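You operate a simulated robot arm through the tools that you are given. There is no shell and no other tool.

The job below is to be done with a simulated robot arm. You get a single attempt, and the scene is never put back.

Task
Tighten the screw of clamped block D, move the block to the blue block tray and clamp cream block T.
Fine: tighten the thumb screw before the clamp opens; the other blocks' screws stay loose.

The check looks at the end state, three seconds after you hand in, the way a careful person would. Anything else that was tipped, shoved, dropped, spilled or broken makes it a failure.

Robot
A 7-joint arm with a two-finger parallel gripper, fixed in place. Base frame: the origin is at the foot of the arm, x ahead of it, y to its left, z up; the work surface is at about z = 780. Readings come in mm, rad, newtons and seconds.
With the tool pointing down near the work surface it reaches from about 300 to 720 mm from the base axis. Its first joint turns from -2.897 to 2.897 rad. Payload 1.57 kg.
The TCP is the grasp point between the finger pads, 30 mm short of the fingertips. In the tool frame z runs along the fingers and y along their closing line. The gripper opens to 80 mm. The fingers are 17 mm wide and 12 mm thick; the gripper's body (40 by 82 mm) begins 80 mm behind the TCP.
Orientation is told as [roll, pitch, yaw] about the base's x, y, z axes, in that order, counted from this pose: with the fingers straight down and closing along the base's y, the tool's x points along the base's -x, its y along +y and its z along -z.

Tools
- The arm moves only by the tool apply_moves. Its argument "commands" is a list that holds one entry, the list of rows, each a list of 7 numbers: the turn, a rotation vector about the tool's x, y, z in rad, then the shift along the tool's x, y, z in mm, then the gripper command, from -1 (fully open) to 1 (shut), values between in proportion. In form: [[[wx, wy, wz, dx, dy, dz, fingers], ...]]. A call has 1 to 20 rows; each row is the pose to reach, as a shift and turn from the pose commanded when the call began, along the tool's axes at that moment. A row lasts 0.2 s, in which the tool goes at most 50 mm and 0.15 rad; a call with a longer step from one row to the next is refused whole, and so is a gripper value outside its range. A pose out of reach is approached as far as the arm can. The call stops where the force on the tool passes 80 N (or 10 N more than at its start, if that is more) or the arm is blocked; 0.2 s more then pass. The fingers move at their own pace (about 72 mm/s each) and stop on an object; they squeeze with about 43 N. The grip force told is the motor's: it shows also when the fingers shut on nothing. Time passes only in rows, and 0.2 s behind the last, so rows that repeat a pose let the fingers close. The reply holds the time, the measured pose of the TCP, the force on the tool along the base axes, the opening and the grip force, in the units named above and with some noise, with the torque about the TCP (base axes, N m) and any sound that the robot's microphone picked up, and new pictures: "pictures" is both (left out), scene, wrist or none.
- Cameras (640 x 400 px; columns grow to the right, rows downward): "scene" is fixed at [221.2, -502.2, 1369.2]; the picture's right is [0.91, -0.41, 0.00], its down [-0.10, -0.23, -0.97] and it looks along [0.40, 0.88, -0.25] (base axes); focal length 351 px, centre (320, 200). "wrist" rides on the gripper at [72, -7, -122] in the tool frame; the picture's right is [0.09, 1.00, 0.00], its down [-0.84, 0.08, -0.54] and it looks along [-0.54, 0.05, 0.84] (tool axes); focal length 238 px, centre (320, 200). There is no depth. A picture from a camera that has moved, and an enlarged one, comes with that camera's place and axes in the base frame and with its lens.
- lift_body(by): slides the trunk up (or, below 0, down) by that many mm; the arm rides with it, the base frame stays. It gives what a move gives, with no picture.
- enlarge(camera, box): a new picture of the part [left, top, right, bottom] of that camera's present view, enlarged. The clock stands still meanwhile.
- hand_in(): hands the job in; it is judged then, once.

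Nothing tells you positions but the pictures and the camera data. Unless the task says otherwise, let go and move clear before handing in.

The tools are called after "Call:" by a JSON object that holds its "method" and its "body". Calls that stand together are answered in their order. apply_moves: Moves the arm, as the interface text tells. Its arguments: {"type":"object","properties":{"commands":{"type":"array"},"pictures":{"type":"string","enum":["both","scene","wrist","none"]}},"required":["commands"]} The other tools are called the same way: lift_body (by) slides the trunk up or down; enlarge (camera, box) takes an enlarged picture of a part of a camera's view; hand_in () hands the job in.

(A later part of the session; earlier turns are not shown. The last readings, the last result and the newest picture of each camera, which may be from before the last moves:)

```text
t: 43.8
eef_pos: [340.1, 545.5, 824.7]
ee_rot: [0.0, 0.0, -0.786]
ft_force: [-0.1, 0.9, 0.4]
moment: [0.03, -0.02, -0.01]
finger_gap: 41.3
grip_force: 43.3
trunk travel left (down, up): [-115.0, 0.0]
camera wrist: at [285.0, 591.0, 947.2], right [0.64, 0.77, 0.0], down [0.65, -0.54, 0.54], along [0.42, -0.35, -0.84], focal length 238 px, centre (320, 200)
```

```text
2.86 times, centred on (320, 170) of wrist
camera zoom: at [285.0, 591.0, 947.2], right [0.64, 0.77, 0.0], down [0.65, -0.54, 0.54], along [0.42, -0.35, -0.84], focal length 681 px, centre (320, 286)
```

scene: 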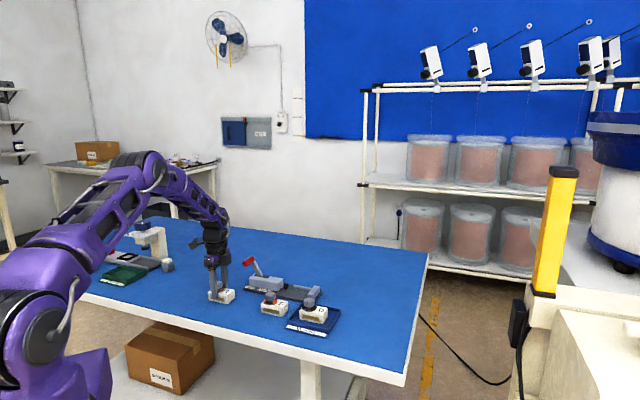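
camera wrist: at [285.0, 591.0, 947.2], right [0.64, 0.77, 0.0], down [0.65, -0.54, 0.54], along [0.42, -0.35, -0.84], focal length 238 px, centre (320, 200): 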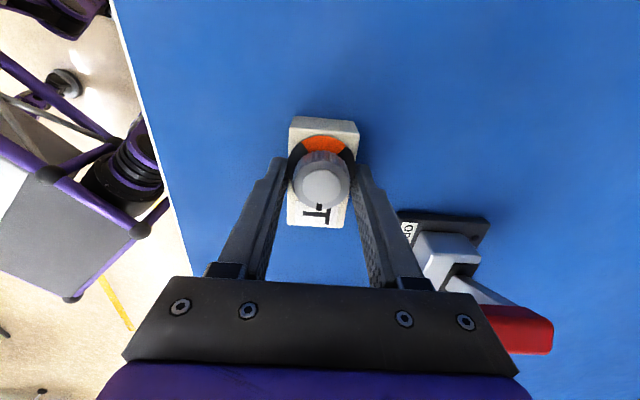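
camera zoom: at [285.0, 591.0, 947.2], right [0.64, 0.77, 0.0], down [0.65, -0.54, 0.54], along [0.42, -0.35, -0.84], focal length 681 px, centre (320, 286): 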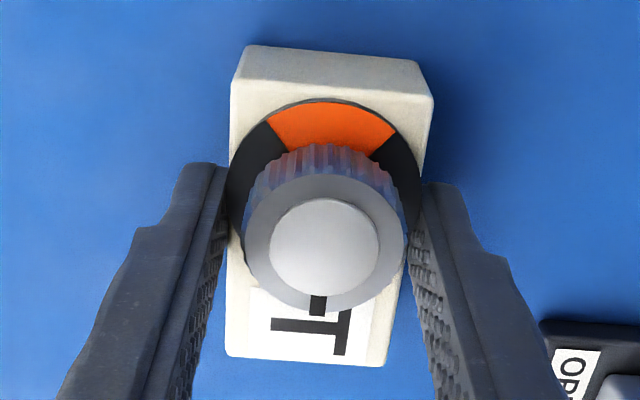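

T is held firmly with its dial still showing orange. Lifting and carrying it around the lever to above the clamp jaw.

Call:
{"method": "apply_moves", "body": {"commands": [[[0, 0, 0, 0, 0, -5, 1], [0, 0, 0, 0, 0, -20, 1], [0, 0, 0, 0, 0, -50, 1], [0, 0, 0, 0, 0, -90, 1], [0, 0, 0, -40, 0, -90, 1], [0, 0, 0, -80, 0, -90, 1], [0, 0, 0, -120, 5, -90, 1], [0, 0, 0, -160, 25, -90, 1], [0, 0, 0, -195, 55, -90, 1], [0, 0, 0, -215, 78, -90, 1], [0, 0, 0, -226, 92, -90, 1], [0, 0, 0, -226, 92, -90, 1]]]}}

Call:
{"method": "enlarge", "body": {"camera": "wrist", "box": [220, 60, 420, 250]}}

Call:
{"method": "enlarge", "body": {"camera": "scene", "box": [240, 230, 360, 310]}}

```text
t: 46.4
eef_pos: [566.6, 449.9, 914.7]
ee_rot: [0.0, -0.001, -0.785]
ft_force: [0.4, -0.4, -2.5]
moment: [0.0, 0.03, -0.01]
finger_gap: 41.3
grip_force: 43.6
trunk travel left (down, up): [-115.0, 0.0]
camera wrist: at [510.9, 495.6, 1036.7], right [0.64, 0.77, 0.0], down [0.65, -0.54, 0.54], along [0.42, -0.35, -0.84], focal length 238 px, centre (320, 200)
```

scene: 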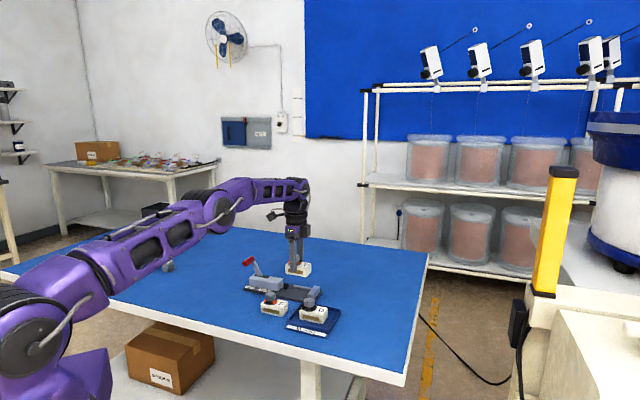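
wrist: 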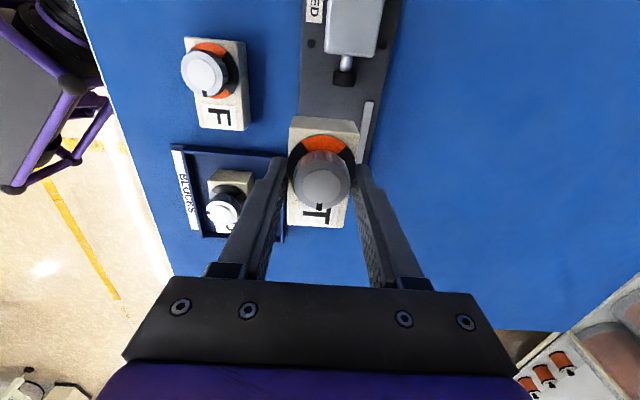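

```text
2.11 times, centred on (320, 155) of wrist
camera zoom: at [510.9, 495.6, 1036.7], right [0.64, 0.77, 0.0], down [0.65, -0.54, 0.54], along [0.42, -0.35, -0.84], focal length 502 px, centre (320, 295)
```

zoom: 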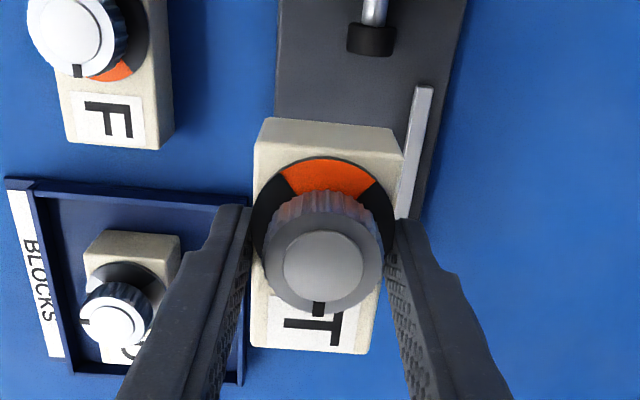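

```text
5.00 times, centred on (300, 270) of scene
camera zoom: at [221.2, -502.2, 1369.2], right [0.91, -0.41, 0.0], down [-0.1, -0.23, -0.97], along [0.4, 0.88, -0.25], focal length 1756 px, centre (420, -150)
```

zoom: 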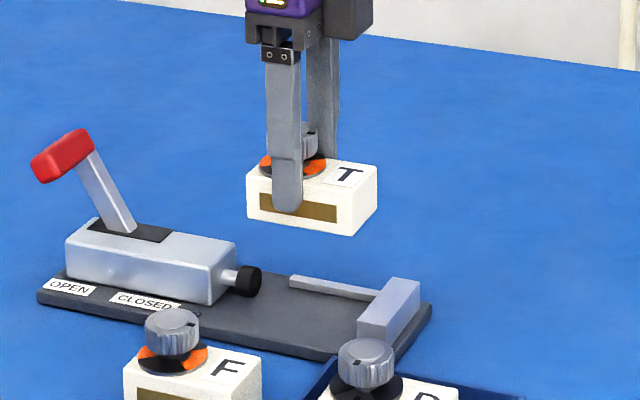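

T is held above the jaw, clear of plunger, fence and anvil. I'll shift ~2 mm back from the anvil for clearance and lower toward the base plate.

Call:
{"method": "apply_moves", "body": {"commands": [[[0, 0, 0, 2.2, 1.5, 10, 1], [0, 0, 0, 2.2, 1.5, 30, 1], [0, 0, 0, 2.2, 1.5, 48, 1], [0, 0, 0, 2.2, 1.5, 60, 1], [0, 0, 0, 2.2, 1.5, 66, 1], [0, 0, 0, 2.2, 1.5, 66, 1]]]}}

Call:
{"method": "enlarge", "body": {"camera": "wrist", "box": [240, 90, 400, 260]}}

Call:
{"method": "enlarge", "body": {"camera": "scene", "box": [255, 250, 345, 310]}}

```text
t: 47.8
eef_pos: [565.8, 452.4, 848.8]
ee_rot: [-0.001, 0.001, -0.785]
ft_force: [0.7, 0.4, -2.2]
moment: [0.0, 0.01, -0.02]
finger_gap: 41.3
grip_force: 42.3
trunk travel left (down, up): [-115.0, 0.0]
camera wrist: at [509.6, 498.4, 971.0], right [0.64, 0.77, 0.0], down [0.65, -0.54, 0.54], along [0.42, -0.35, -0.84], focal length 238 px, centre (320, 200)
```

scene: 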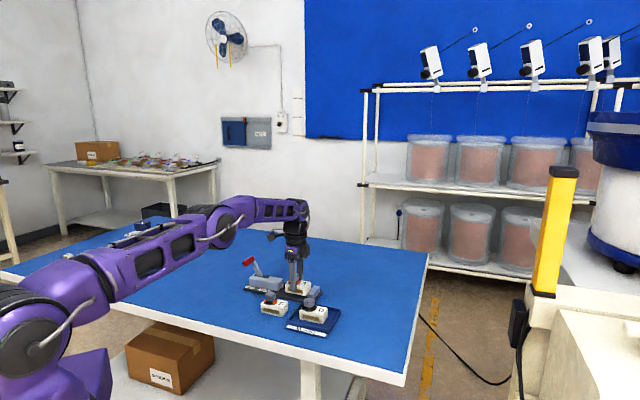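
wrist: 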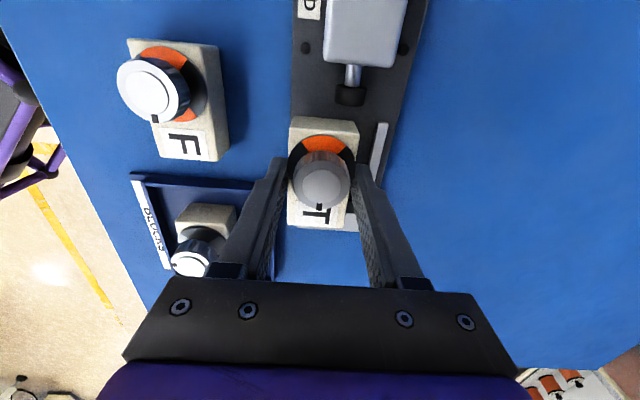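

```text
2.35 times, centred on (320, 175) of wrist
camera zoom: at [509.6, 498.4, 971.0], right [0.64, 0.77, 0.0], down [0.65, -0.54, 0.54], along [0.42, -0.35, -0.84], focal length 561 px, centre (320, 259)
```

zoom: 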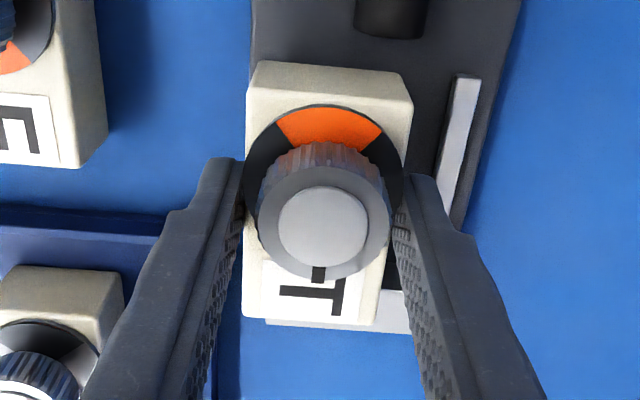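

```text
6.67 times, centred on (300, 280) of scene
camera zoom: at [221.2, -502.2, 1369.2], right [0.91, -0.41, 0.0], down [-0.1, -0.23, -0.97], along [0.4, 0.88, -0.25], focal length 2341 px, centre (453, -333)
```

zoom: 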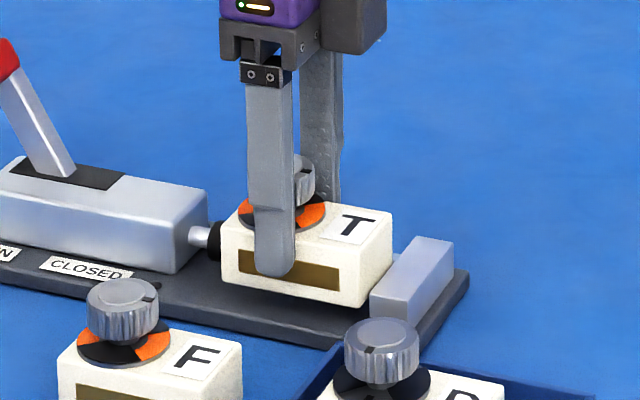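

T is lined up between plunger and anvil. Lowering in small steps to the plate.

Call:
{"method": "apply_moves", "body": {"commands": [[[0, 0, 0, 0, 0, 3, 1], [0, 0, 0, 0, 0, 6, 1], [0, 0, 0, 0, 0, 9, 1], [0, 0, 0, 0, 0, 9, 1]]], "pictures": "scene"}}

Call:
{"method": "enlarge", "body": {"camera": "scene", "box": [270, 265, 330, 305]}}

```text
t: 48.8
eef_pos: [565.2, 453.3, 839.2]
ee_rot: [0.0, 0.001, -0.786]
ft_force: [-1.0, -1.4, -2.0]
moment: [0.02, 0.0, 0.01]
finger_gap: 41.3
grip_force: 43.1
trunk travel left (down, up): [-115.0, 0.0]
```

scene: 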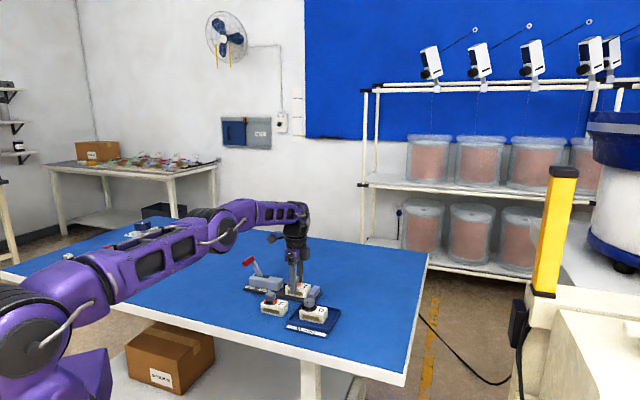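

```text
10.00 times, centred on (300, 285) of scene
camera zoom: at [221.2, -502.2, 1369.2], right [0.91, -0.41, 0.0], down [-0.1, -0.23, -0.97], along [0.4, 0.88, -0.25], focal length 3512 px, centre (520, -650)
```

zoom: 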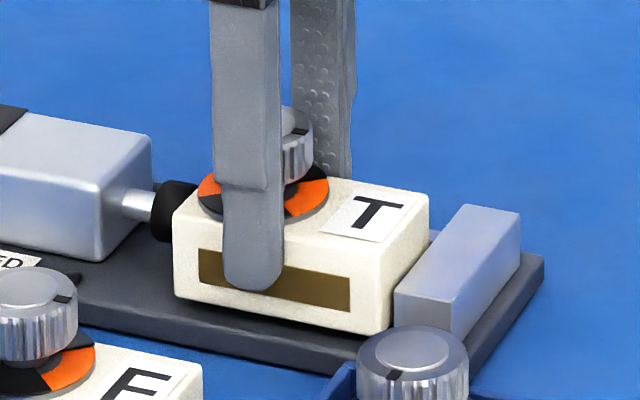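

Call:
{"method": "apply_moves", "body": {"commands": [[[0, 0, 0, 0, 0, 1.5, 1], [0, 0, 0, 0, 0, 3, 1], [0, 0, 0, 0, 0, 3, 1]]], "pictures": "none"}}

```text
t: 49.6
eef_pos: [565.0, 453.4, 837.1]
ee_rot: [0.0, 0.001, -0.784]
ft_force: [-0.5, -0.4, -2.2]
moment: [0.01, 0.01, 0.02]
finger_gap: 41.1
grip_force: 42.3
trunk travel left (down, up): [-115.0, 0.0]
```

Call:
{"method": "apply_moves", "body": {"commands": [[[0, 0, 0, 0, 0, 1, 1], [0, 0, 0, 0, 0, 2, 1], [0, 0, 0, 0, 0, 2, 1]]], "pictures": "none"}}

```text
t: 50.4
eef_pos: [564.7, 452.6, 834.9]
ee_rot: [0.002, -0.001, -0.785]
ft_force: [-1.2, -1.5, 6.7]
moment: [-0.13, 0.25, 0.06]
finger_gap: 41.7
grip_force: 42.7
trunk travel left (down, up): [-115.0, 0.0]
```

Contact felt at the plate. Releasing T and rising above its knob.

Call:
{"method": "apply_moves", "body": {"commands": [[[0, 0, 0, 0, 0, -0.5, 1], [0, 0, 0, 0, 0, -0.5, 0.2], [0, 0, 0, 0, 0, -0.5, -0.1], [0, 0, 0, 0, 0, -0.5, -0.35], [0, 0, 0, 0, 0, -0.5, -0.35], [0, 0, 0, 0, 0, -15, -0.35], [0, 0, 0, 0, 0, -45, -0.35], [0, 0, 0, 0, 0, -85, -0.35], [0, 0, 0, 0, 0, -110, -0.35], [0, 0, 0, 0, 0, -110, -0.35]]]}}

Call:
{"method": "enlarge", "body": {"camera": "wrist", "box": [260, 70, 420, 200]}}

Call:
{"method": "enlarge", "body": {"camera": "scene", "box": [260, 260, 340, 310]}}

```text
t: 52.6
eef_pos: [565.2, 451.8, 944.4]
ee_rot: [0.0, 0.0, -0.785]
ft_force: [-0.6, 0.6, -0.2]
moment: [0.02, 0.0, -0.01]
finger_gap: 54.4
grip_force: 0.1
trunk travel left (down, up): [-115.0, 0.0]
camera wrist: at [509.5, 499.1, 1066.9], right [0.64, 0.77, 0.0], down [0.65, -0.54, 0.54], along [0.42, -0.35, -0.84], focal length 238 px, centre (320, 200)
```

scene: 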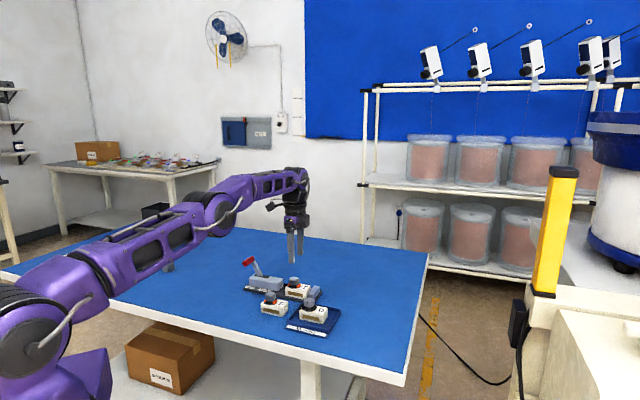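
wrist: 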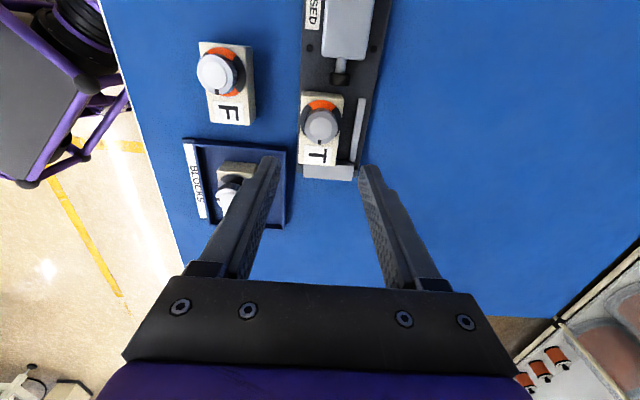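

```text
3.08 times, centred on (340, 135) of wrist
camera zoom: at [509.5, 499.1, 1066.9], right [0.64, 0.77, 0.0], down [0.65, -0.54, 0.54], along [0.42, -0.35, -0.84], focal length 733 px, centre (258, 400)
```

zoom: 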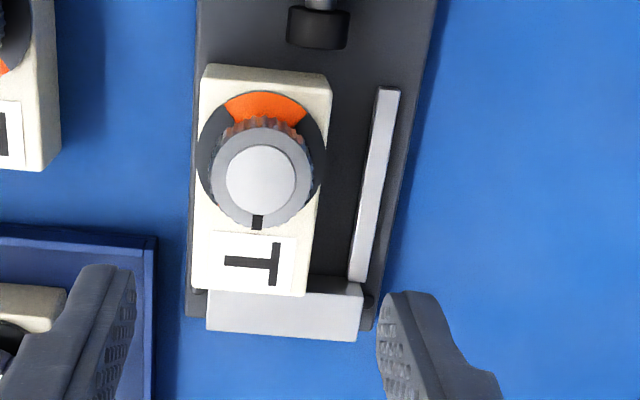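

```text
8.00 times, centred on (300, 285) of scene
camera zoom: at [221.2, -502.2, 1369.2], right [0.91, -0.41, 0.0], down [-0.1, -0.23, -0.97], along [0.4, 0.88, -0.25], focal length 2810 px, centre (480, -480)
```

zoom: 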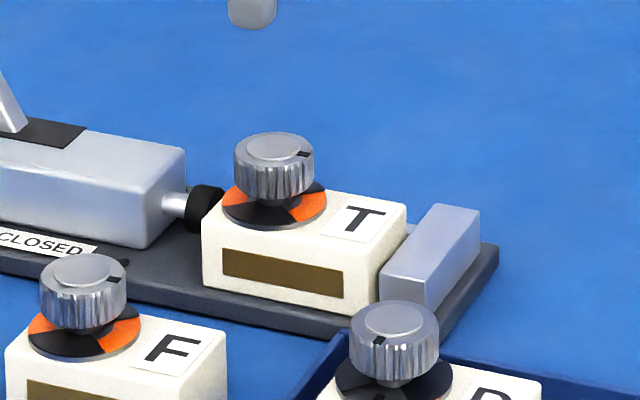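

T sits on the plate about 12 mm inboard of the jaw centreline. I'll close the fingers, come down on T's near side and gently push it outward to where D sat.

Call:
{"method": "apply_moves", "body": {"commands": [[[0, 0, 0, -1, -20, 0, 0.5], [0, 0, 0, -2, -42, 0, 1], [0, 0, 0, -2, -42, 30, 1], [0, 0, 0, -2, -42, 65, 1], [0, 0, 0, -2, -42, 95, 1], [0, 0, 0, -2, -42, 110, 1], [0, 0, 0, -2, -42, 116, 1], [0, 0, 0, -2, -42, 116, 1]]]}}

Call:
{"method": "enlarge", "body": {"camera": "wrist", "box": [240, 100, 420, 240]}}

Call:
{"method": "enlarge", "body": {"camera": "scene", "box": [260, 250, 340, 310]}}

```text
t: 54.4
eef_pos: [536.6, 423.1, 829.4]
ee_rot: [0.0, 0.002, -0.785]
ft_force: [-0.7, -0.6, -0.8]
moment: [0.0, 0.02, 0.0]
finger_gap: 0.1
grip_force: 21.8
trunk travel left (down, up): [-115.0, 0.0]
camera wrist: at [480.9, 468.0, 951.3], right [0.64, 0.77, 0.0], down [0.65, -0.54, 0.54], along [0.42, -0.35, -0.84], focal length 238 px, centre (320, 200)
```

scene: 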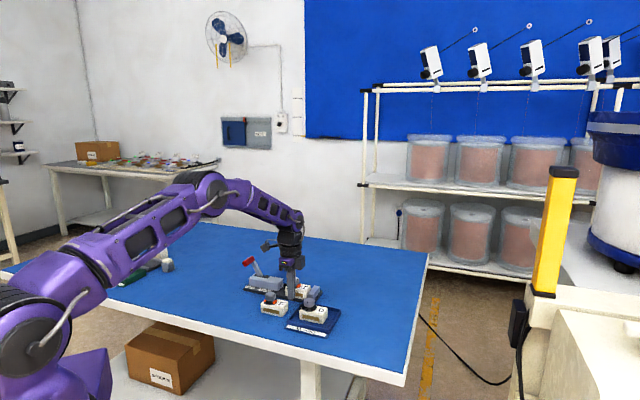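
wrist: 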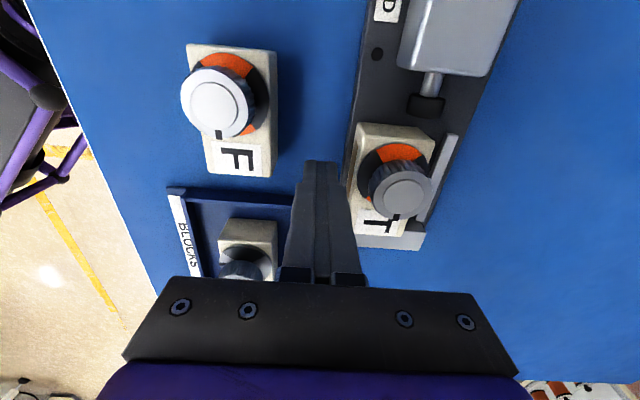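

```text
2.86 times, centred on (330, 170) of wrist
camera zoom: at [480.9, 468.0, 951.3], right [0.64, 0.77, 0.0], down [0.65, -0.54, 0.54], along [0.42, -0.35, -0.84], focal length 681 px, centre (291, 286)
```

zoom: 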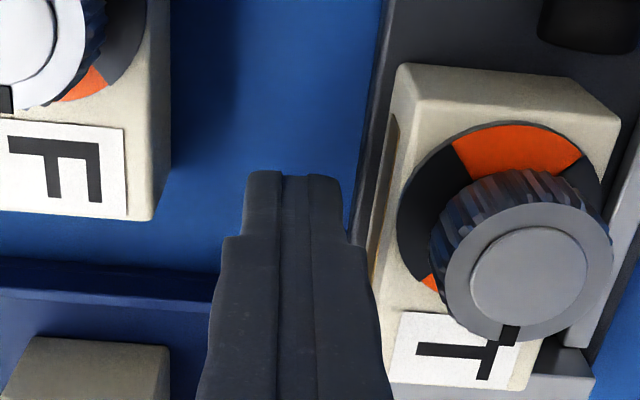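

```text
6.67 times, centred on (300, 280) of scene
camera zoom: at [221.2, -502.2, 1369.2], right [0.91, -0.41, 0.0], down [-0.1, -0.23, -0.97], along [0.4, 0.88, -0.25], focal length 2341 px, centre (453, -333)
```

zoom: 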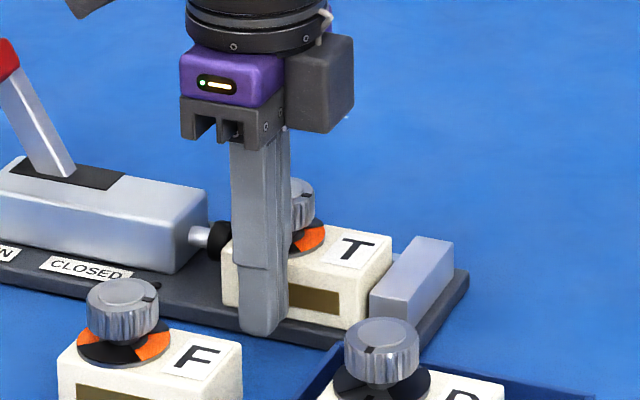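

The finger backs are stepped and would crowd T's knob in this orientation. I'll rise, rotate 90° so the flat 17 mm-wide sides of the closed fingers face T, and come down again.

Call:
{"method": "apply_moves", "body": {"commands": [[[0, 0, 0, 0, 0, -35, 1], [0, 0, 0, 0, 0, -70, 1], [0, 0, 0, 0, 0, -100, 1], [0, 0, -0.143, 0, 0, -100, 1], [0, 0, -0.286, 0, 0, -100, 1], [0, 0, -0.429, 0, 0, -100, 1], [0, 0, -0.571, 0, 0, -100, 1], [0, 0, -0.714, 0, 0, -100, 1], [0, 0, -0.857, 0, 0, -100, 1], [0, 0, -1.0, 0, 0, -100, 1], [0, 0, -1.143, 0, 0, -100, 1], [0, 0, -1.286, 0, 0, -100, 1], [0, 0, -1.429, 0, 0, -100, 1], [0, 0, -1.571, 0, 3, -100, 1], [0, 0, -1.571, 0, 3, -100, 1]]]}}

Call:
{"method": "enlarge", "body": {"camera": "wrist", "box": [220, 100, 420, 240]}}

```text
t: 57.6
eef_pos: [540.1, 424.1, 928.9]
ee_rot: [0.0, 0.0, 0.787]
ft_force: [-0.1, -0.7, 0.8]
moment: [0.0, -0.02, 0.04]
finger_gap: 0.1
grip_force: 21.7
trunk travel left (down, up): [-115.0, 0.0]
camera wrist: at [493.1, 368.0, 1051.6], right [-0.77, 0.64, 0.0], down [0.54, 0.65, 0.54], along [0.35, 0.42, -0.84], focal length 238 px, centre (320, 200)
```

scene: 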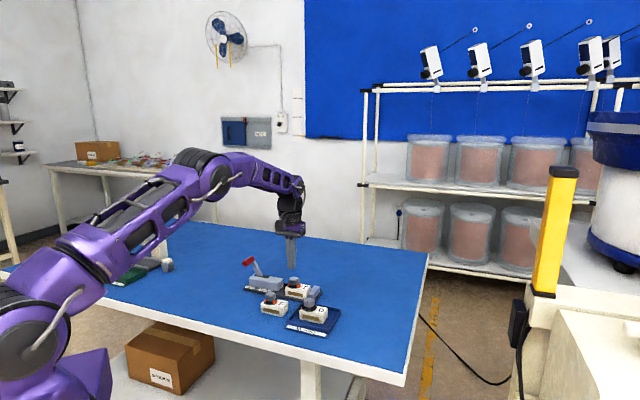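
wrist: 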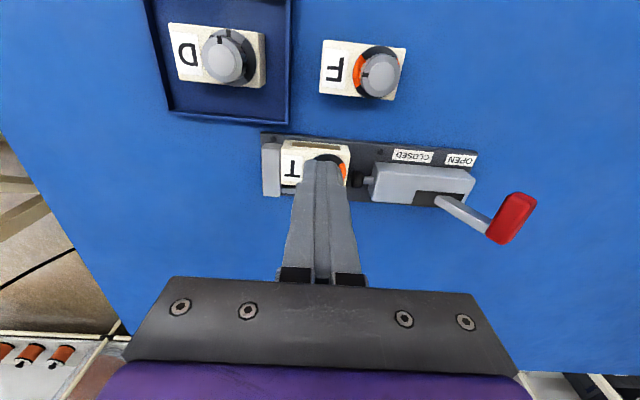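

```text
2.86 times, centred on (320, 170) of wrist
camera zoom: at [493.1, 368.0, 1051.6], right [-0.77, 0.64, 0.0], down [0.54, 0.65, 0.54], along [0.35, 0.42, -0.84], focal length 681 px, centre (320, 286)
```

zoom: 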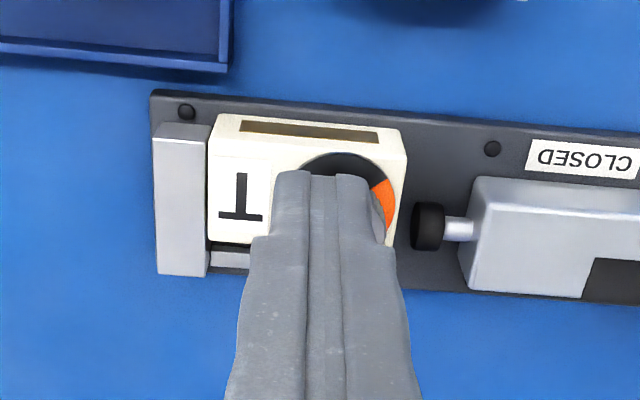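

Call:
{"method": "apply_moves", "body": {"commands": [[[0, 0, 0, 0, 0, 35, 1], [0, 0, 0, 0, 0, 70, 1], [0, 0, 0, 0, 0, 92, 1], [0, 0, 0, 0, 0, 101, 1], [0, 0, 0, 0, 0, 101, 1]]]}}

Call:
{"method": "enlarge", "body": {"camera": "wrist", "box": [220, 120, 420, 260]}}

Call:
{"method": "enlarge", "body": {"camera": "scene", "box": [260, 250, 340, 310]}}

```text
t: 58.8
eef_pos: [538.6, 423.4, 828.0]
ee_rot: [0.0, 0.001, 0.785]
ft_force: [0.4, -0.6, -0.4]
moment: [0.0, -0.03, 0.01]
finger_gap: 0.1
grip_force: 21.5
trunk travel left (down, up): [-115.0, 0.0]
camera wrist: at [492.4, 368.3, 950.5], right [-0.77, 0.64, 0.0], down [0.54, 0.65, 0.54], along [0.35, 0.42, -0.84], focal length 238 px, centre (320, 200)
```

scene: 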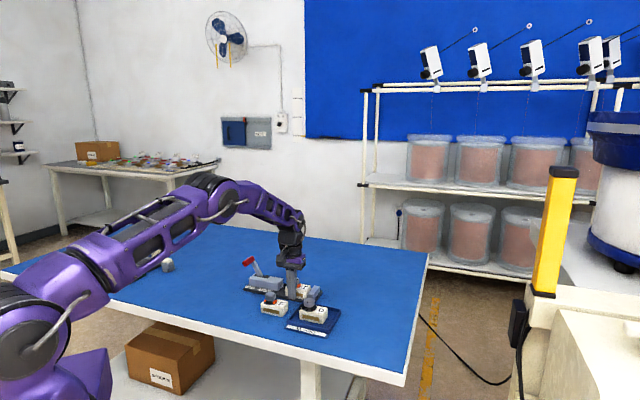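
wrist: 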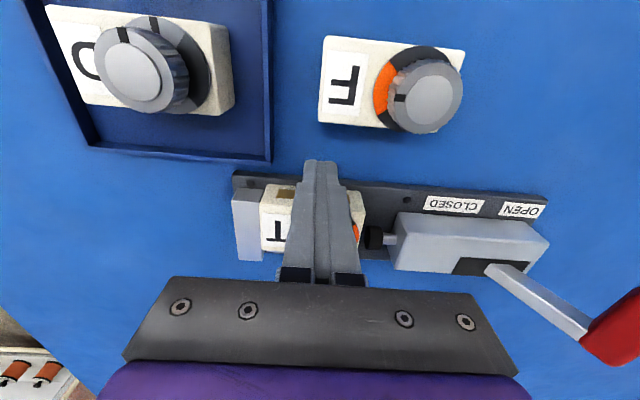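

```text
2.86 times, centred on (320, 190) of wrist
camera zoom: at [492.4, 368.3, 950.5], right [-0.77, 0.64, 0.0], down [0.54, 0.65, 0.54], along [0.35, 0.42, -0.84], focal length 681 px, centre (320, 229)
```

zoom: 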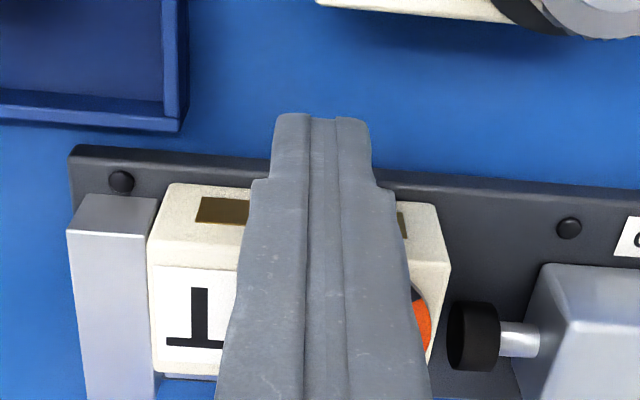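

```text
6.67 times, centred on (300, 280) of scene
camera zoom: at [221.2, -502.2, 1369.2], right [0.91, -0.41, 0.0], down [-0.1, -0.23, -0.97], along [0.4, 0.88, -0.25], focal length 2341 px, centre (453, -333)
```

zoom: 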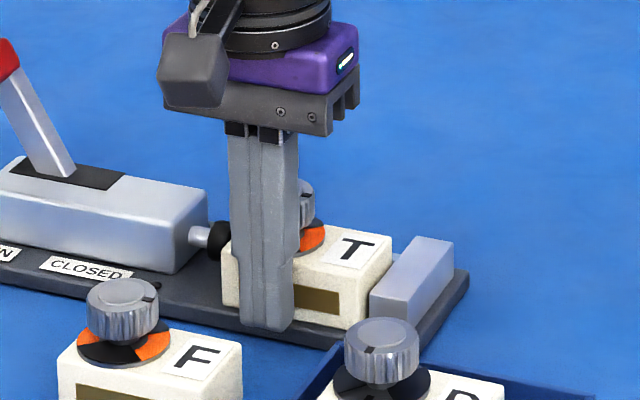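

Fingers are in front of T's near face. Pushing outward slowly.

Call:
{"method": "apply_moves", "body": {"commands": [[[0, 0, 0, -3, 0, 0, 1], [0, 0, 0, -6, 0, 0, 1], [0, 0, 0, -9, 0, 0, 1], [0, 0, 0, -11, 0, 0, 1], [0, 0, 0, -13, 0, 0, 1], [0, 0, 0, -15, 0, 0, 1], [0, 0, 0, -17, 0, 0, 1], [0, 0, 0, -19, 0, 0, 1], [0, 0, 0, -19, 0, 0, 1]]]}}

Call:
{"method": "enlarge", "body": {"camera": "wrist", "box": [220, 120, 420, 260]}}

Call:
{"method": "enlarge", "body": {"camera": "scene", "box": [260, 250, 340, 310]}}

```text
t: 60.8
eef_pos: [551.9, 437.2, 827.8]
ee_rot: [0.001, 0.001, 0.786]
ft_force: [0.4, -1.0, 0.0]
moment: [0.0, 0.04, 0.01]
finger_gap: 0.4
grip_force: 21.3
trunk travel left (down, up): [-115.0, 0.0]
camera wrist: at [506.2, 381.3, 949.8], right [-0.77, 0.64, 0.0], down [0.54, 0.65, 0.54], along [0.35, 0.42, -0.84], focal length 238 px, centre (320, 200)
```

scene: 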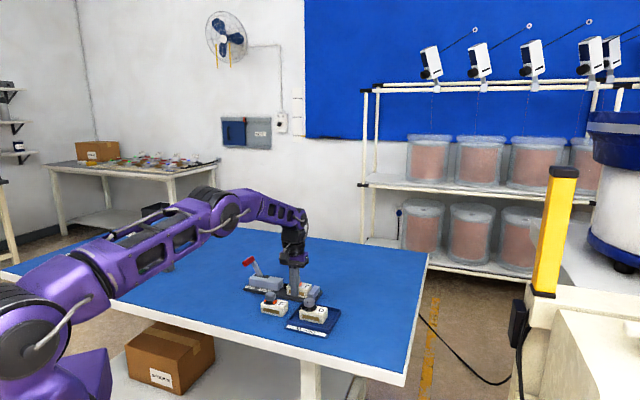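
wrist: 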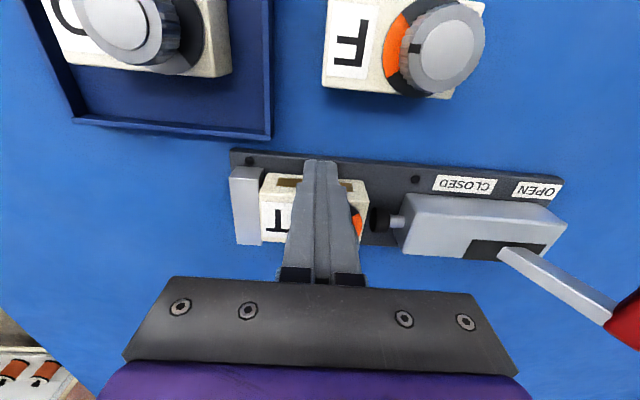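

```text
2.86 times, centred on (320, 190) of wrist
camera zoom: at [506.2, 381.3, 949.8], right [-0.77, 0.64, 0.0], down [0.54, 0.65, 0.54], along [0.35, 0.42, -0.84], focal length 681 px, centre (320, 229)
```

zoom: 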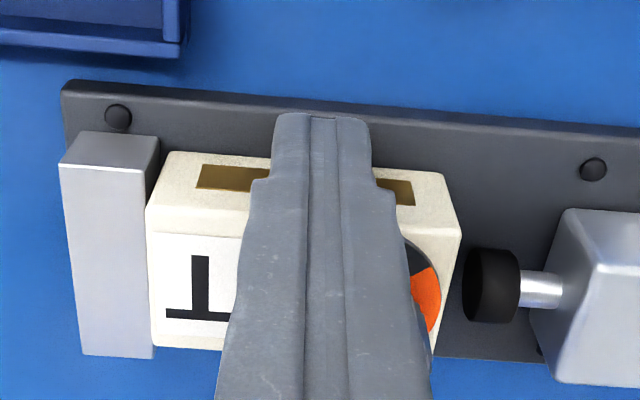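

```text
6.67 times, centred on (300, 280) of scene
camera zoom: at [221.2, -502.2, 1369.2], right [0.91, -0.41, 0.0], down [-0.1, -0.23, -0.97], along [0.4, 0.88, -0.25], focal length 2341 px, centre (453, -333)
```

zoom: 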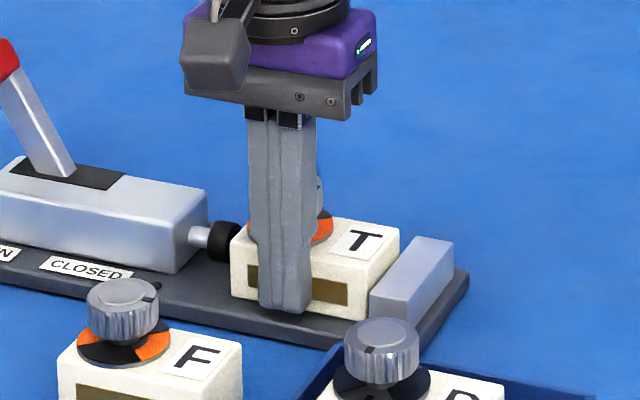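

T has slid outward evenly. About 4 mm more to match D's original position.

Call:
{"method": "apply_moves", "body": {"commands": [[[0, 0, 0, -1.5, 0, 0, 1], [0, 0, 0, -3, 0, 0, 1], [0, 0, 0, -4.5, 0, 0, 1], [0, 0, 0, -4.5, 0, 0, 1]]], "pictures": "none"}}

Call:
{"method": "enlarge", "body": {"camera": "scene", "box": [255, 255, 335, 305]}}

Call:
{"method": "enlarge", "body": {"camera": "wrist", "box": [220, 120, 420, 260]}}

```text
t: 61.8
eef_pos: [555.1, 439.5, 826.6]
ee_rot: [-0.001, -0.001, 0.785]
ft_force: [-1.2, -1.0, -0.6]
moment: [0.01, -0.01, -0.01]
finger_gap: 0.0
grip_force: 20.9
trunk travel left (down, up): [-115.0, 0.0]
```

```text
8.00 times, centred on (295, 280) of scene
camera zoom: at [221.2, -502.2, 1369.2], right [0.91, -0.41, 0.0], down [-0.1, -0.23, -0.97], along [0.4, 0.88, -0.25], focal length 2810 px, centre (520, -440)
```

zoom: 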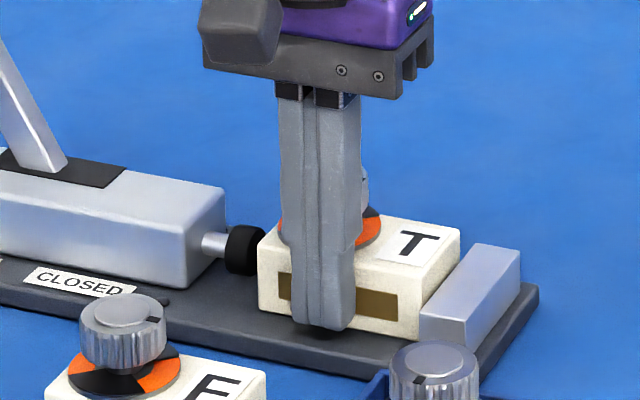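

```text
2.86 times, centred on (320, 190) of wrist
camera zoom: at [509.6, 384.4, 950.0], right [-0.77, 0.64, 0.0], down [0.54, 0.65, 0.54], along [0.35, 0.42, -0.84], focal length 681 px, centre (320, 229)
```

zoom: 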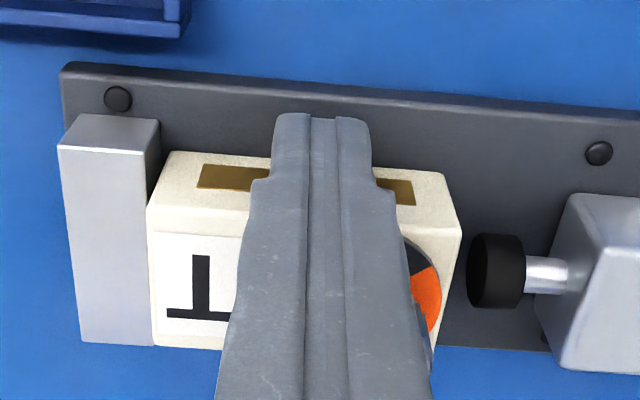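

T now sits where D was (within ~1.5 mm of the anvil, to be taken up by the plunger). I'll back off, rise, and go to the OPEN side of the lever handle with closed fingers.

Call:
{"method": "apply_moves", "body": {"commands": [[[0, 0, 0, 6, 0, 0, 1], [0, 0, 0, 14, 0, 0, 1], [0, 0, 0, 14, 0, -40, 1], [0, 0, 0, 14, 0, -85, 1], [0, 0, 0, 14, 0, -130, 1], [0, 0, 0, 14, 40, -130, 1], [0, 0, 0, 14, 85, -130, 1], [0, 0, 0, 14, 130, -130, 1], [0, 0, 0, 14, 175, -130, 1], [0, 0, 0, 4, 205, -130, 1], [0, 0, 0, -4, 228, -130, 1], [0, 0, 0, -4, 228, -130, 1]]]}}

Call:
{"method": "enlarge", "body": {"camera": "wrist", "box": [140, 80, 340, 220]}}

Call:
{"method": "enlarge", "body": {"camera": "scene", "box": [220, 220, 340, 305]}}

```text
t: 64.4
eef_pos: [395.7, 602.5, 957.5]
ee_rot: [-0.001, -0.001, 0.784]
ft_force: [0.6, 0.1, 0.2]
moment: [0.01, 0.06, -0.01]
finger_gap: 0.0
grip_force: 21.5
trunk travel left (down, up): [-115.0, 0.0]
camera wrist: at [348.8, 545.6, 1079.5], right [-0.77, 0.64, 0.0], down [0.54, 0.65, 0.54], along [0.35, 0.42, -0.84], focal length 238 px, centre (320, 200)
```

scene: 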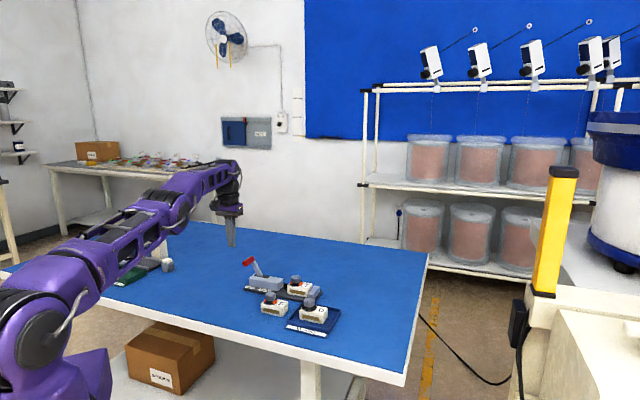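
wrist: 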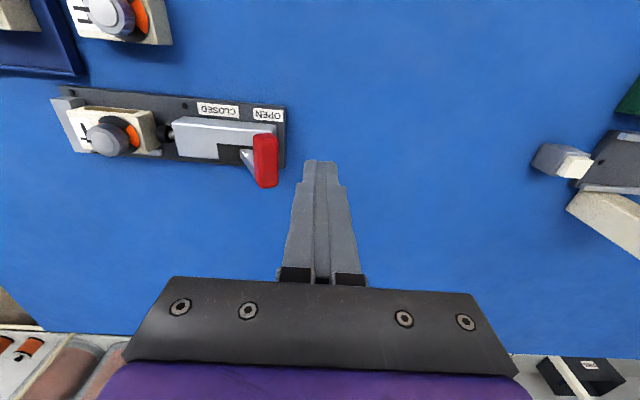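

```text
2.86 times, centred on (240, 150) of wrist
camera zoom: at [348.8, 545.6, 1079.5], right [-0.77, 0.64, 0.0], down [0.54, 0.65, 0.54], along [0.35, 0.42, -0.84], focal length 681 px, centre (549, 343)
```

zoom: 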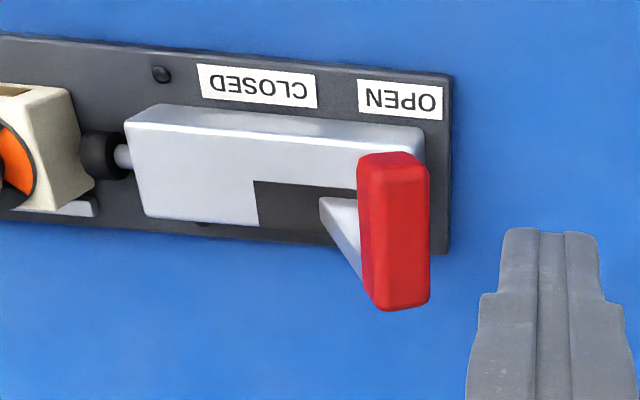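

```text
4.71 times, centred on (280, 262) of scene
camera zoom: at [221.2, -502.2, 1369.2], right [0.91, -0.41, 0.0], down [-0.1, -0.23, -0.97], along [0.4, 0.88, -0.25], focal length 1653 px, centre (508, -94)
```

zoom: 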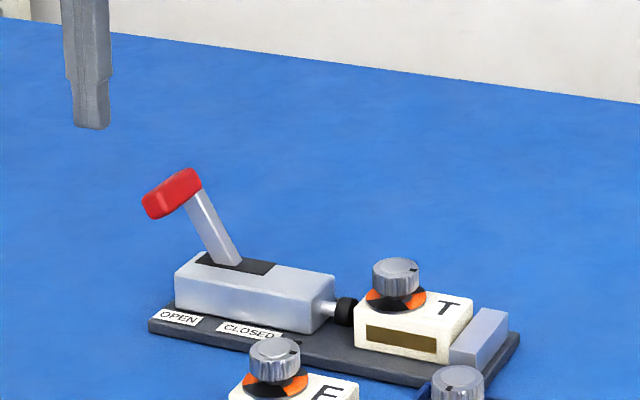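

The handle in OPEN position is at s≈-98, c≈726. Lowering the closed fingers behind it and beginning to push toward CLOSED.

Call:
{"method": "apply_moves", "body": {"commands": [[[0, 0, 0, -1, 0, 25, 1], [0, 0, 0, -2, 0, 50, 1], [0, 0, 0, -2, 0, 68, 1], [0, 0, 0, -3, -10, 68, 1], [0, 0, 0, -4, -20, 68, 1], [0, 0, 0, -4, -28, 68, 1], [0, 0, 0, -4, -36, 68, 1], [0, 0, 0, -4, -44, 68, 1], [0, 0, 0, -4, -44, 68, 1]]]}}

Call:
{"method": "enlarge", "body": {"camera": "scene", "box": [220, 220, 340, 305]}}

```text
t: 66.4
eef_pos: [431.3, 573.9, 890.5]
ee_rot: [-0.002, 0.0, 0.785]
ft_force: [0.7, 0.9, 0.4]
moment: [0.02, 0.01, 0.0]
finger_gap: 0.1
grip_force: 21.4
trunk travel left (down, up): [-115.0, 0.0]
camera wrist: at [385.0, 519.8, 1011.8], right [-0.77, 0.64, 0.0], down [0.54, 0.65, 0.54], along [0.35, 0.42, -0.84], focal length 238 px, centre (320, 200)
```

scene: 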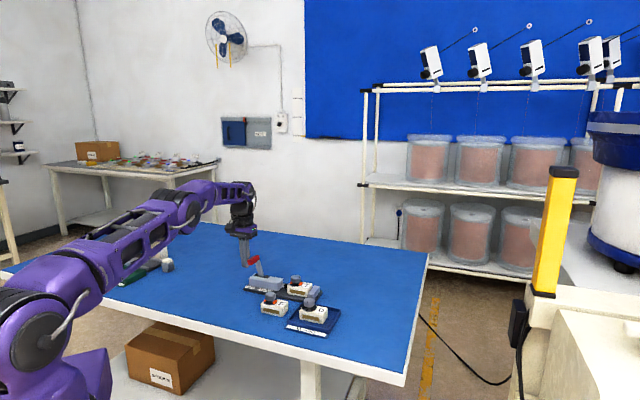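
wrist: 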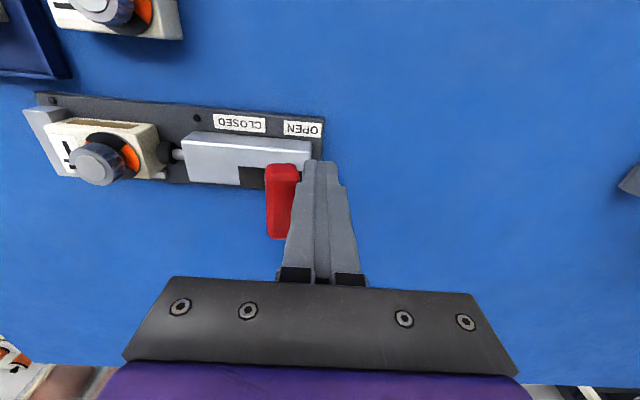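

```text
4.71 times, centred on (280, 262) of scene
camera zoom: at [221.2, -502.2, 1369.2], right [0.91, -0.41, 0.0], down [-0.1, -0.23, -0.97], along [0.4, 0.88, -0.25], focal length 1653 px, centre (508, -94)
```

zoom: 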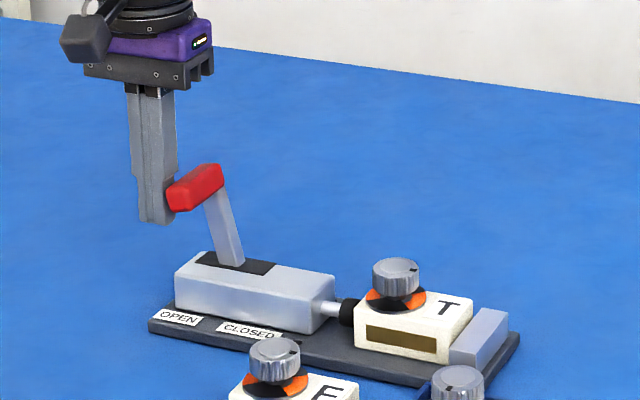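

The lever is moving. Continuing through vertical toward CLOSED.

Call:
{"method": "apply_moves", "body": {"commands": [[[0, 0, 0, 0, -8, 0, 1], [0, 0, 0, 0, -16, 0, 1], [0, 0, 0, 0, -24, 0, 1], [0, 0, 0, 0, -31, 0, 1], [0, 0, 0, 0, -38, 0, 1], [0, 0, 0, 0, -44, 0, 1], [0, 0, 0, 0, -44, 0, 1]]]}}

Call:
{"method": "enlarge", "body": {"camera": "scene", "box": [220, 220, 340, 305]}}

Call:
{"method": "enlarge", "body": {"camera": "wrist", "box": [50, 90, 350, 260]}}

```text
t: 68.0
eef_pos: [462.0, 544.8, 888.9]
ee_rot: [-0.001, 0.0, 0.787]
ft_force: [-0.4, -0.1, 0.3]
moment: [0.01, -0.02, -0.02]
finger_gap: 0.0
grip_force: 21.1
trunk travel left (down, up): [-115.0, 0.0]
camera wrist: at [415.8, 488.8, 1012.5], right [-0.77, 0.64, 0.0], down [0.54, 0.65, 0.54], along [0.35, 0.42, -0.84], focal length 238 px, centre (320, 200)
```

scene: 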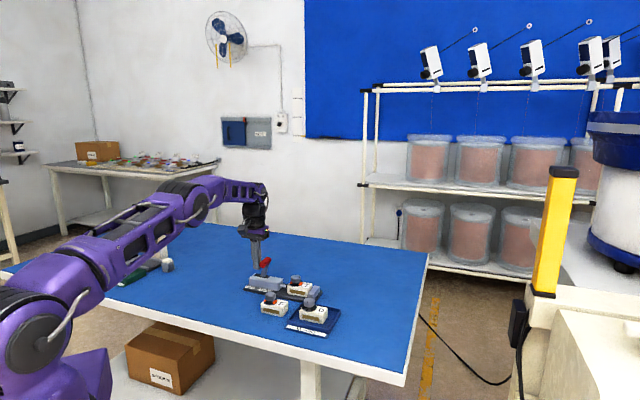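
wrist: 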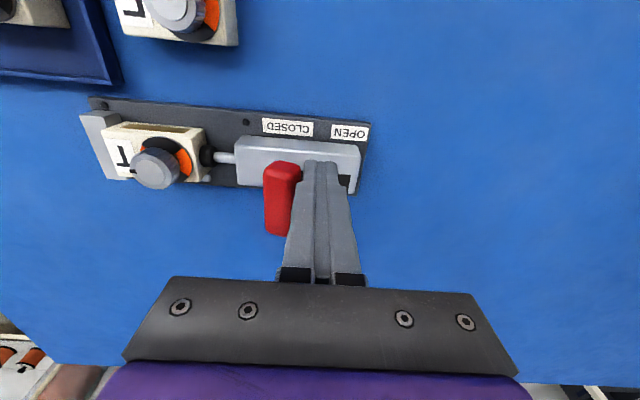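

```text
4.71 times, centred on (280, 262) of scene
camera zoom: at [221.2, -502.2, 1369.2], right [0.91, -0.41, 0.0], down [-0.1, -0.23, -0.97], along [0.4, 0.88, -0.25], focal length 1653 px, centre (508, -94)
```

zoom: 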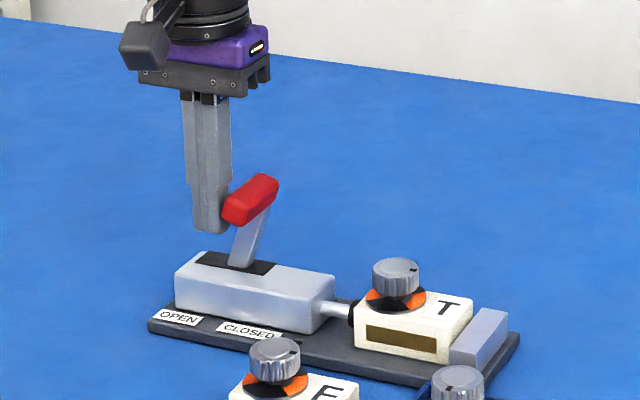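

```text
2.13 times, centred on (200, 175) of wrist
camera zoom: at [415.8, 488.8, 1012.5], right [-0.77, 0.64, 0.0], down [0.54, 0.65, 0.54], along [0.35, 0.42, -0.84], focal length 508 px, centre (576, 253)
```

zoom: 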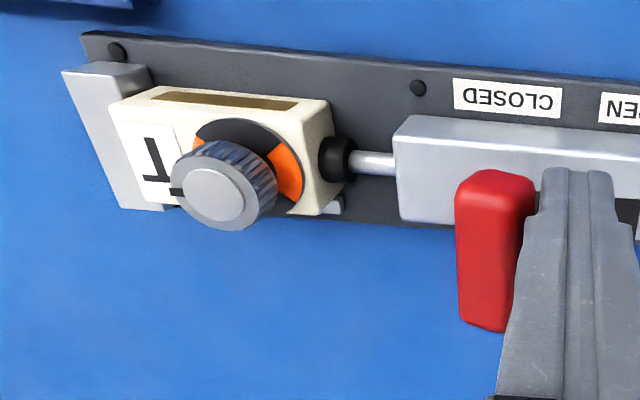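

Call:
{"method": "apply_moves", "body": {"commands": [[[0, 0, 0, 0, -4, 1, 1], [0, 0, 0, 0, -7, 1, 1], [0, 0, 0, 0, -10, 2, 1], [0, 0, 0, 0, -12, 2, 1], [0, 0, 0, 0, -12, 2, 1]]]}}

Call:
{"method": "enlarge", "body": {"camera": "scene", "box": [220, 220, 340, 305]}}

Call:
{"method": "enlarge", "body": {"camera": "wrist", "box": [50, 90, 350, 260]}}

```text
t: 69.2
eef_pos: [471.0, 536.3, 887.9]
ee_rot: [0.0, -0.001, 0.786]
ft_force: [-2.4, 3.1, -0.5]
moment: [0.06, 0.05, -0.02]
finger_gap: 0.0
grip_force: 21.0
trunk travel left (down, up): [-115.0, 0.0]
camera wrist: at [424.1, 481.2, 1009.6], right [-0.77, 0.64, 0.0], down [0.54, 0.65, 0.54], along [0.35, 0.42, -0.84], focal length 238 px, centre (320, 200)
```

scene: 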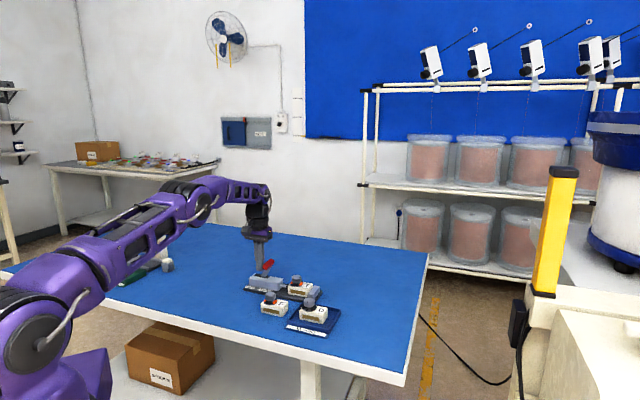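
wrist: 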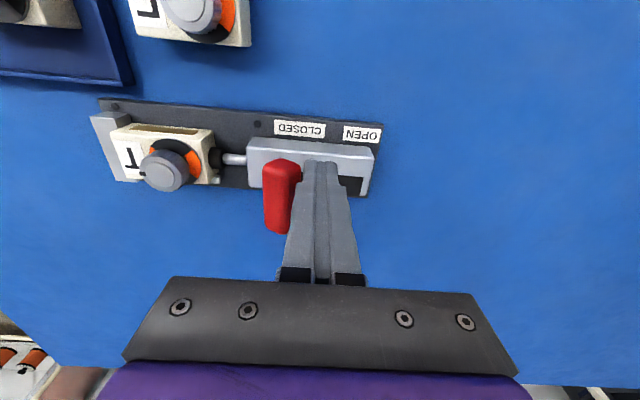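

```text
4.71 times, centred on (280, 262) of scene
camera zoom: at [221.2, -502.2, 1369.2], right [0.91, -0.41, 0.0], down [-0.1, -0.23, -0.97], along [0.4, 0.88, -0.25], focal length 1653 px, centre (508, -94)
```

zoom: 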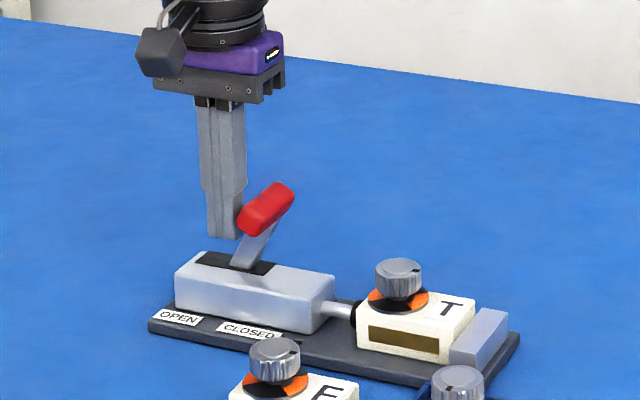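

```text
2.13 times, centred on (200, 175) of wrist
camera zoom: at [424.1, 481.2, 1009.6], right [-0.77, 0.64, 0.0], down [0.54, 0.65, 0.54], along [0.35, 0.42, -0.84], focal length 508 px, centre (576, 253)
```

zoom: 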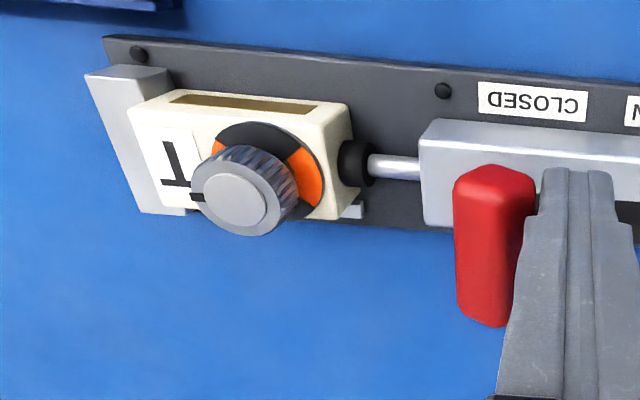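

The handle is back at its original CLOSED position and the plunger is on T. A slight further push to confirm it's home.

Call:
{"method": "apply_moves", "body": {"commands": [[[0, 0, 0, 0, -2, 0, 1], [0, 0, 0, 0, -4, 0, 1], [0, 0, 0, 0, -4, 0, 1]]]}}

Call:
{"method": "enlarge", "body": {"camera": "scene", "box": [240, 240, 340, 302]}}

```text
t: 70.0
eef_pos: [471.4, 534.8, 886.3]
ee_rot: [0.003, 0.001, 0.789]
ft_force: [-15.1, 13.2, -5.0]
moment: [0.24, 0.24, -0.06]
finger_gap: 0.0
grip_force: 21.5
trunk travel left (down, up): [-115.0, 0.0]
camera wrist: at [425.4, 480.1, 1009.4], right [-0.77, 0.64, 0.0], down [0.54, 0.65, 0.54], along [0.34, 0.42, -0.84], focal length 238 px, centre (320, 200)
```

scene: 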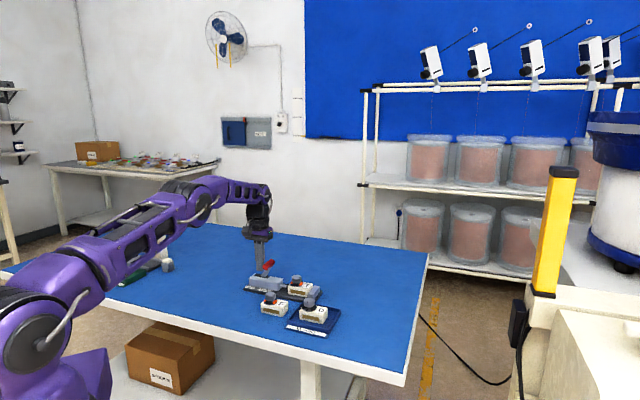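
wrist: 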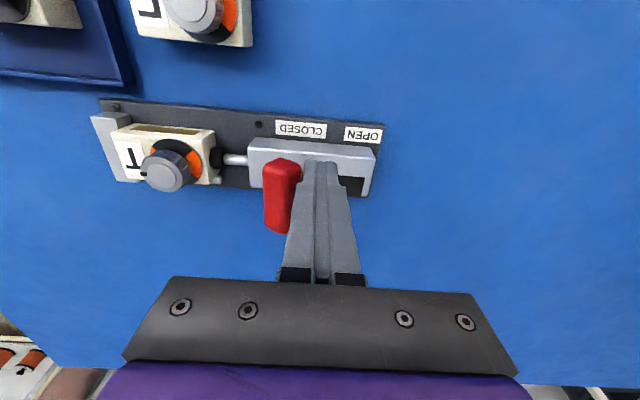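

```text
6.40 times, centred on (290, 271) of scene
camera zoom: at [221.2, -502.2, 1369.2], right [0.91, -0.41, 0.0], down [-0.1, -0.23, -0.97], along [0.4, 0.88, -0.25], focal length 2248 px, centre (512, -254)
```

zoom: 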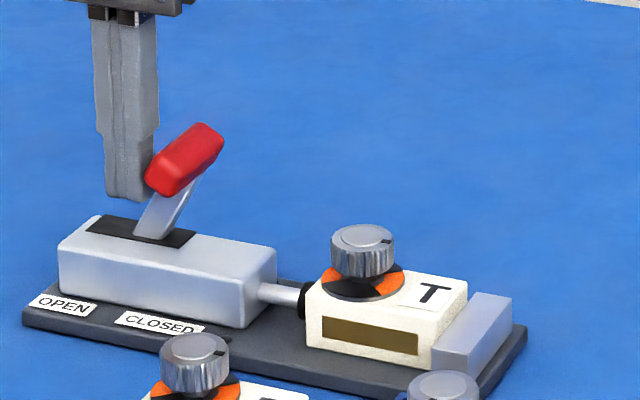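

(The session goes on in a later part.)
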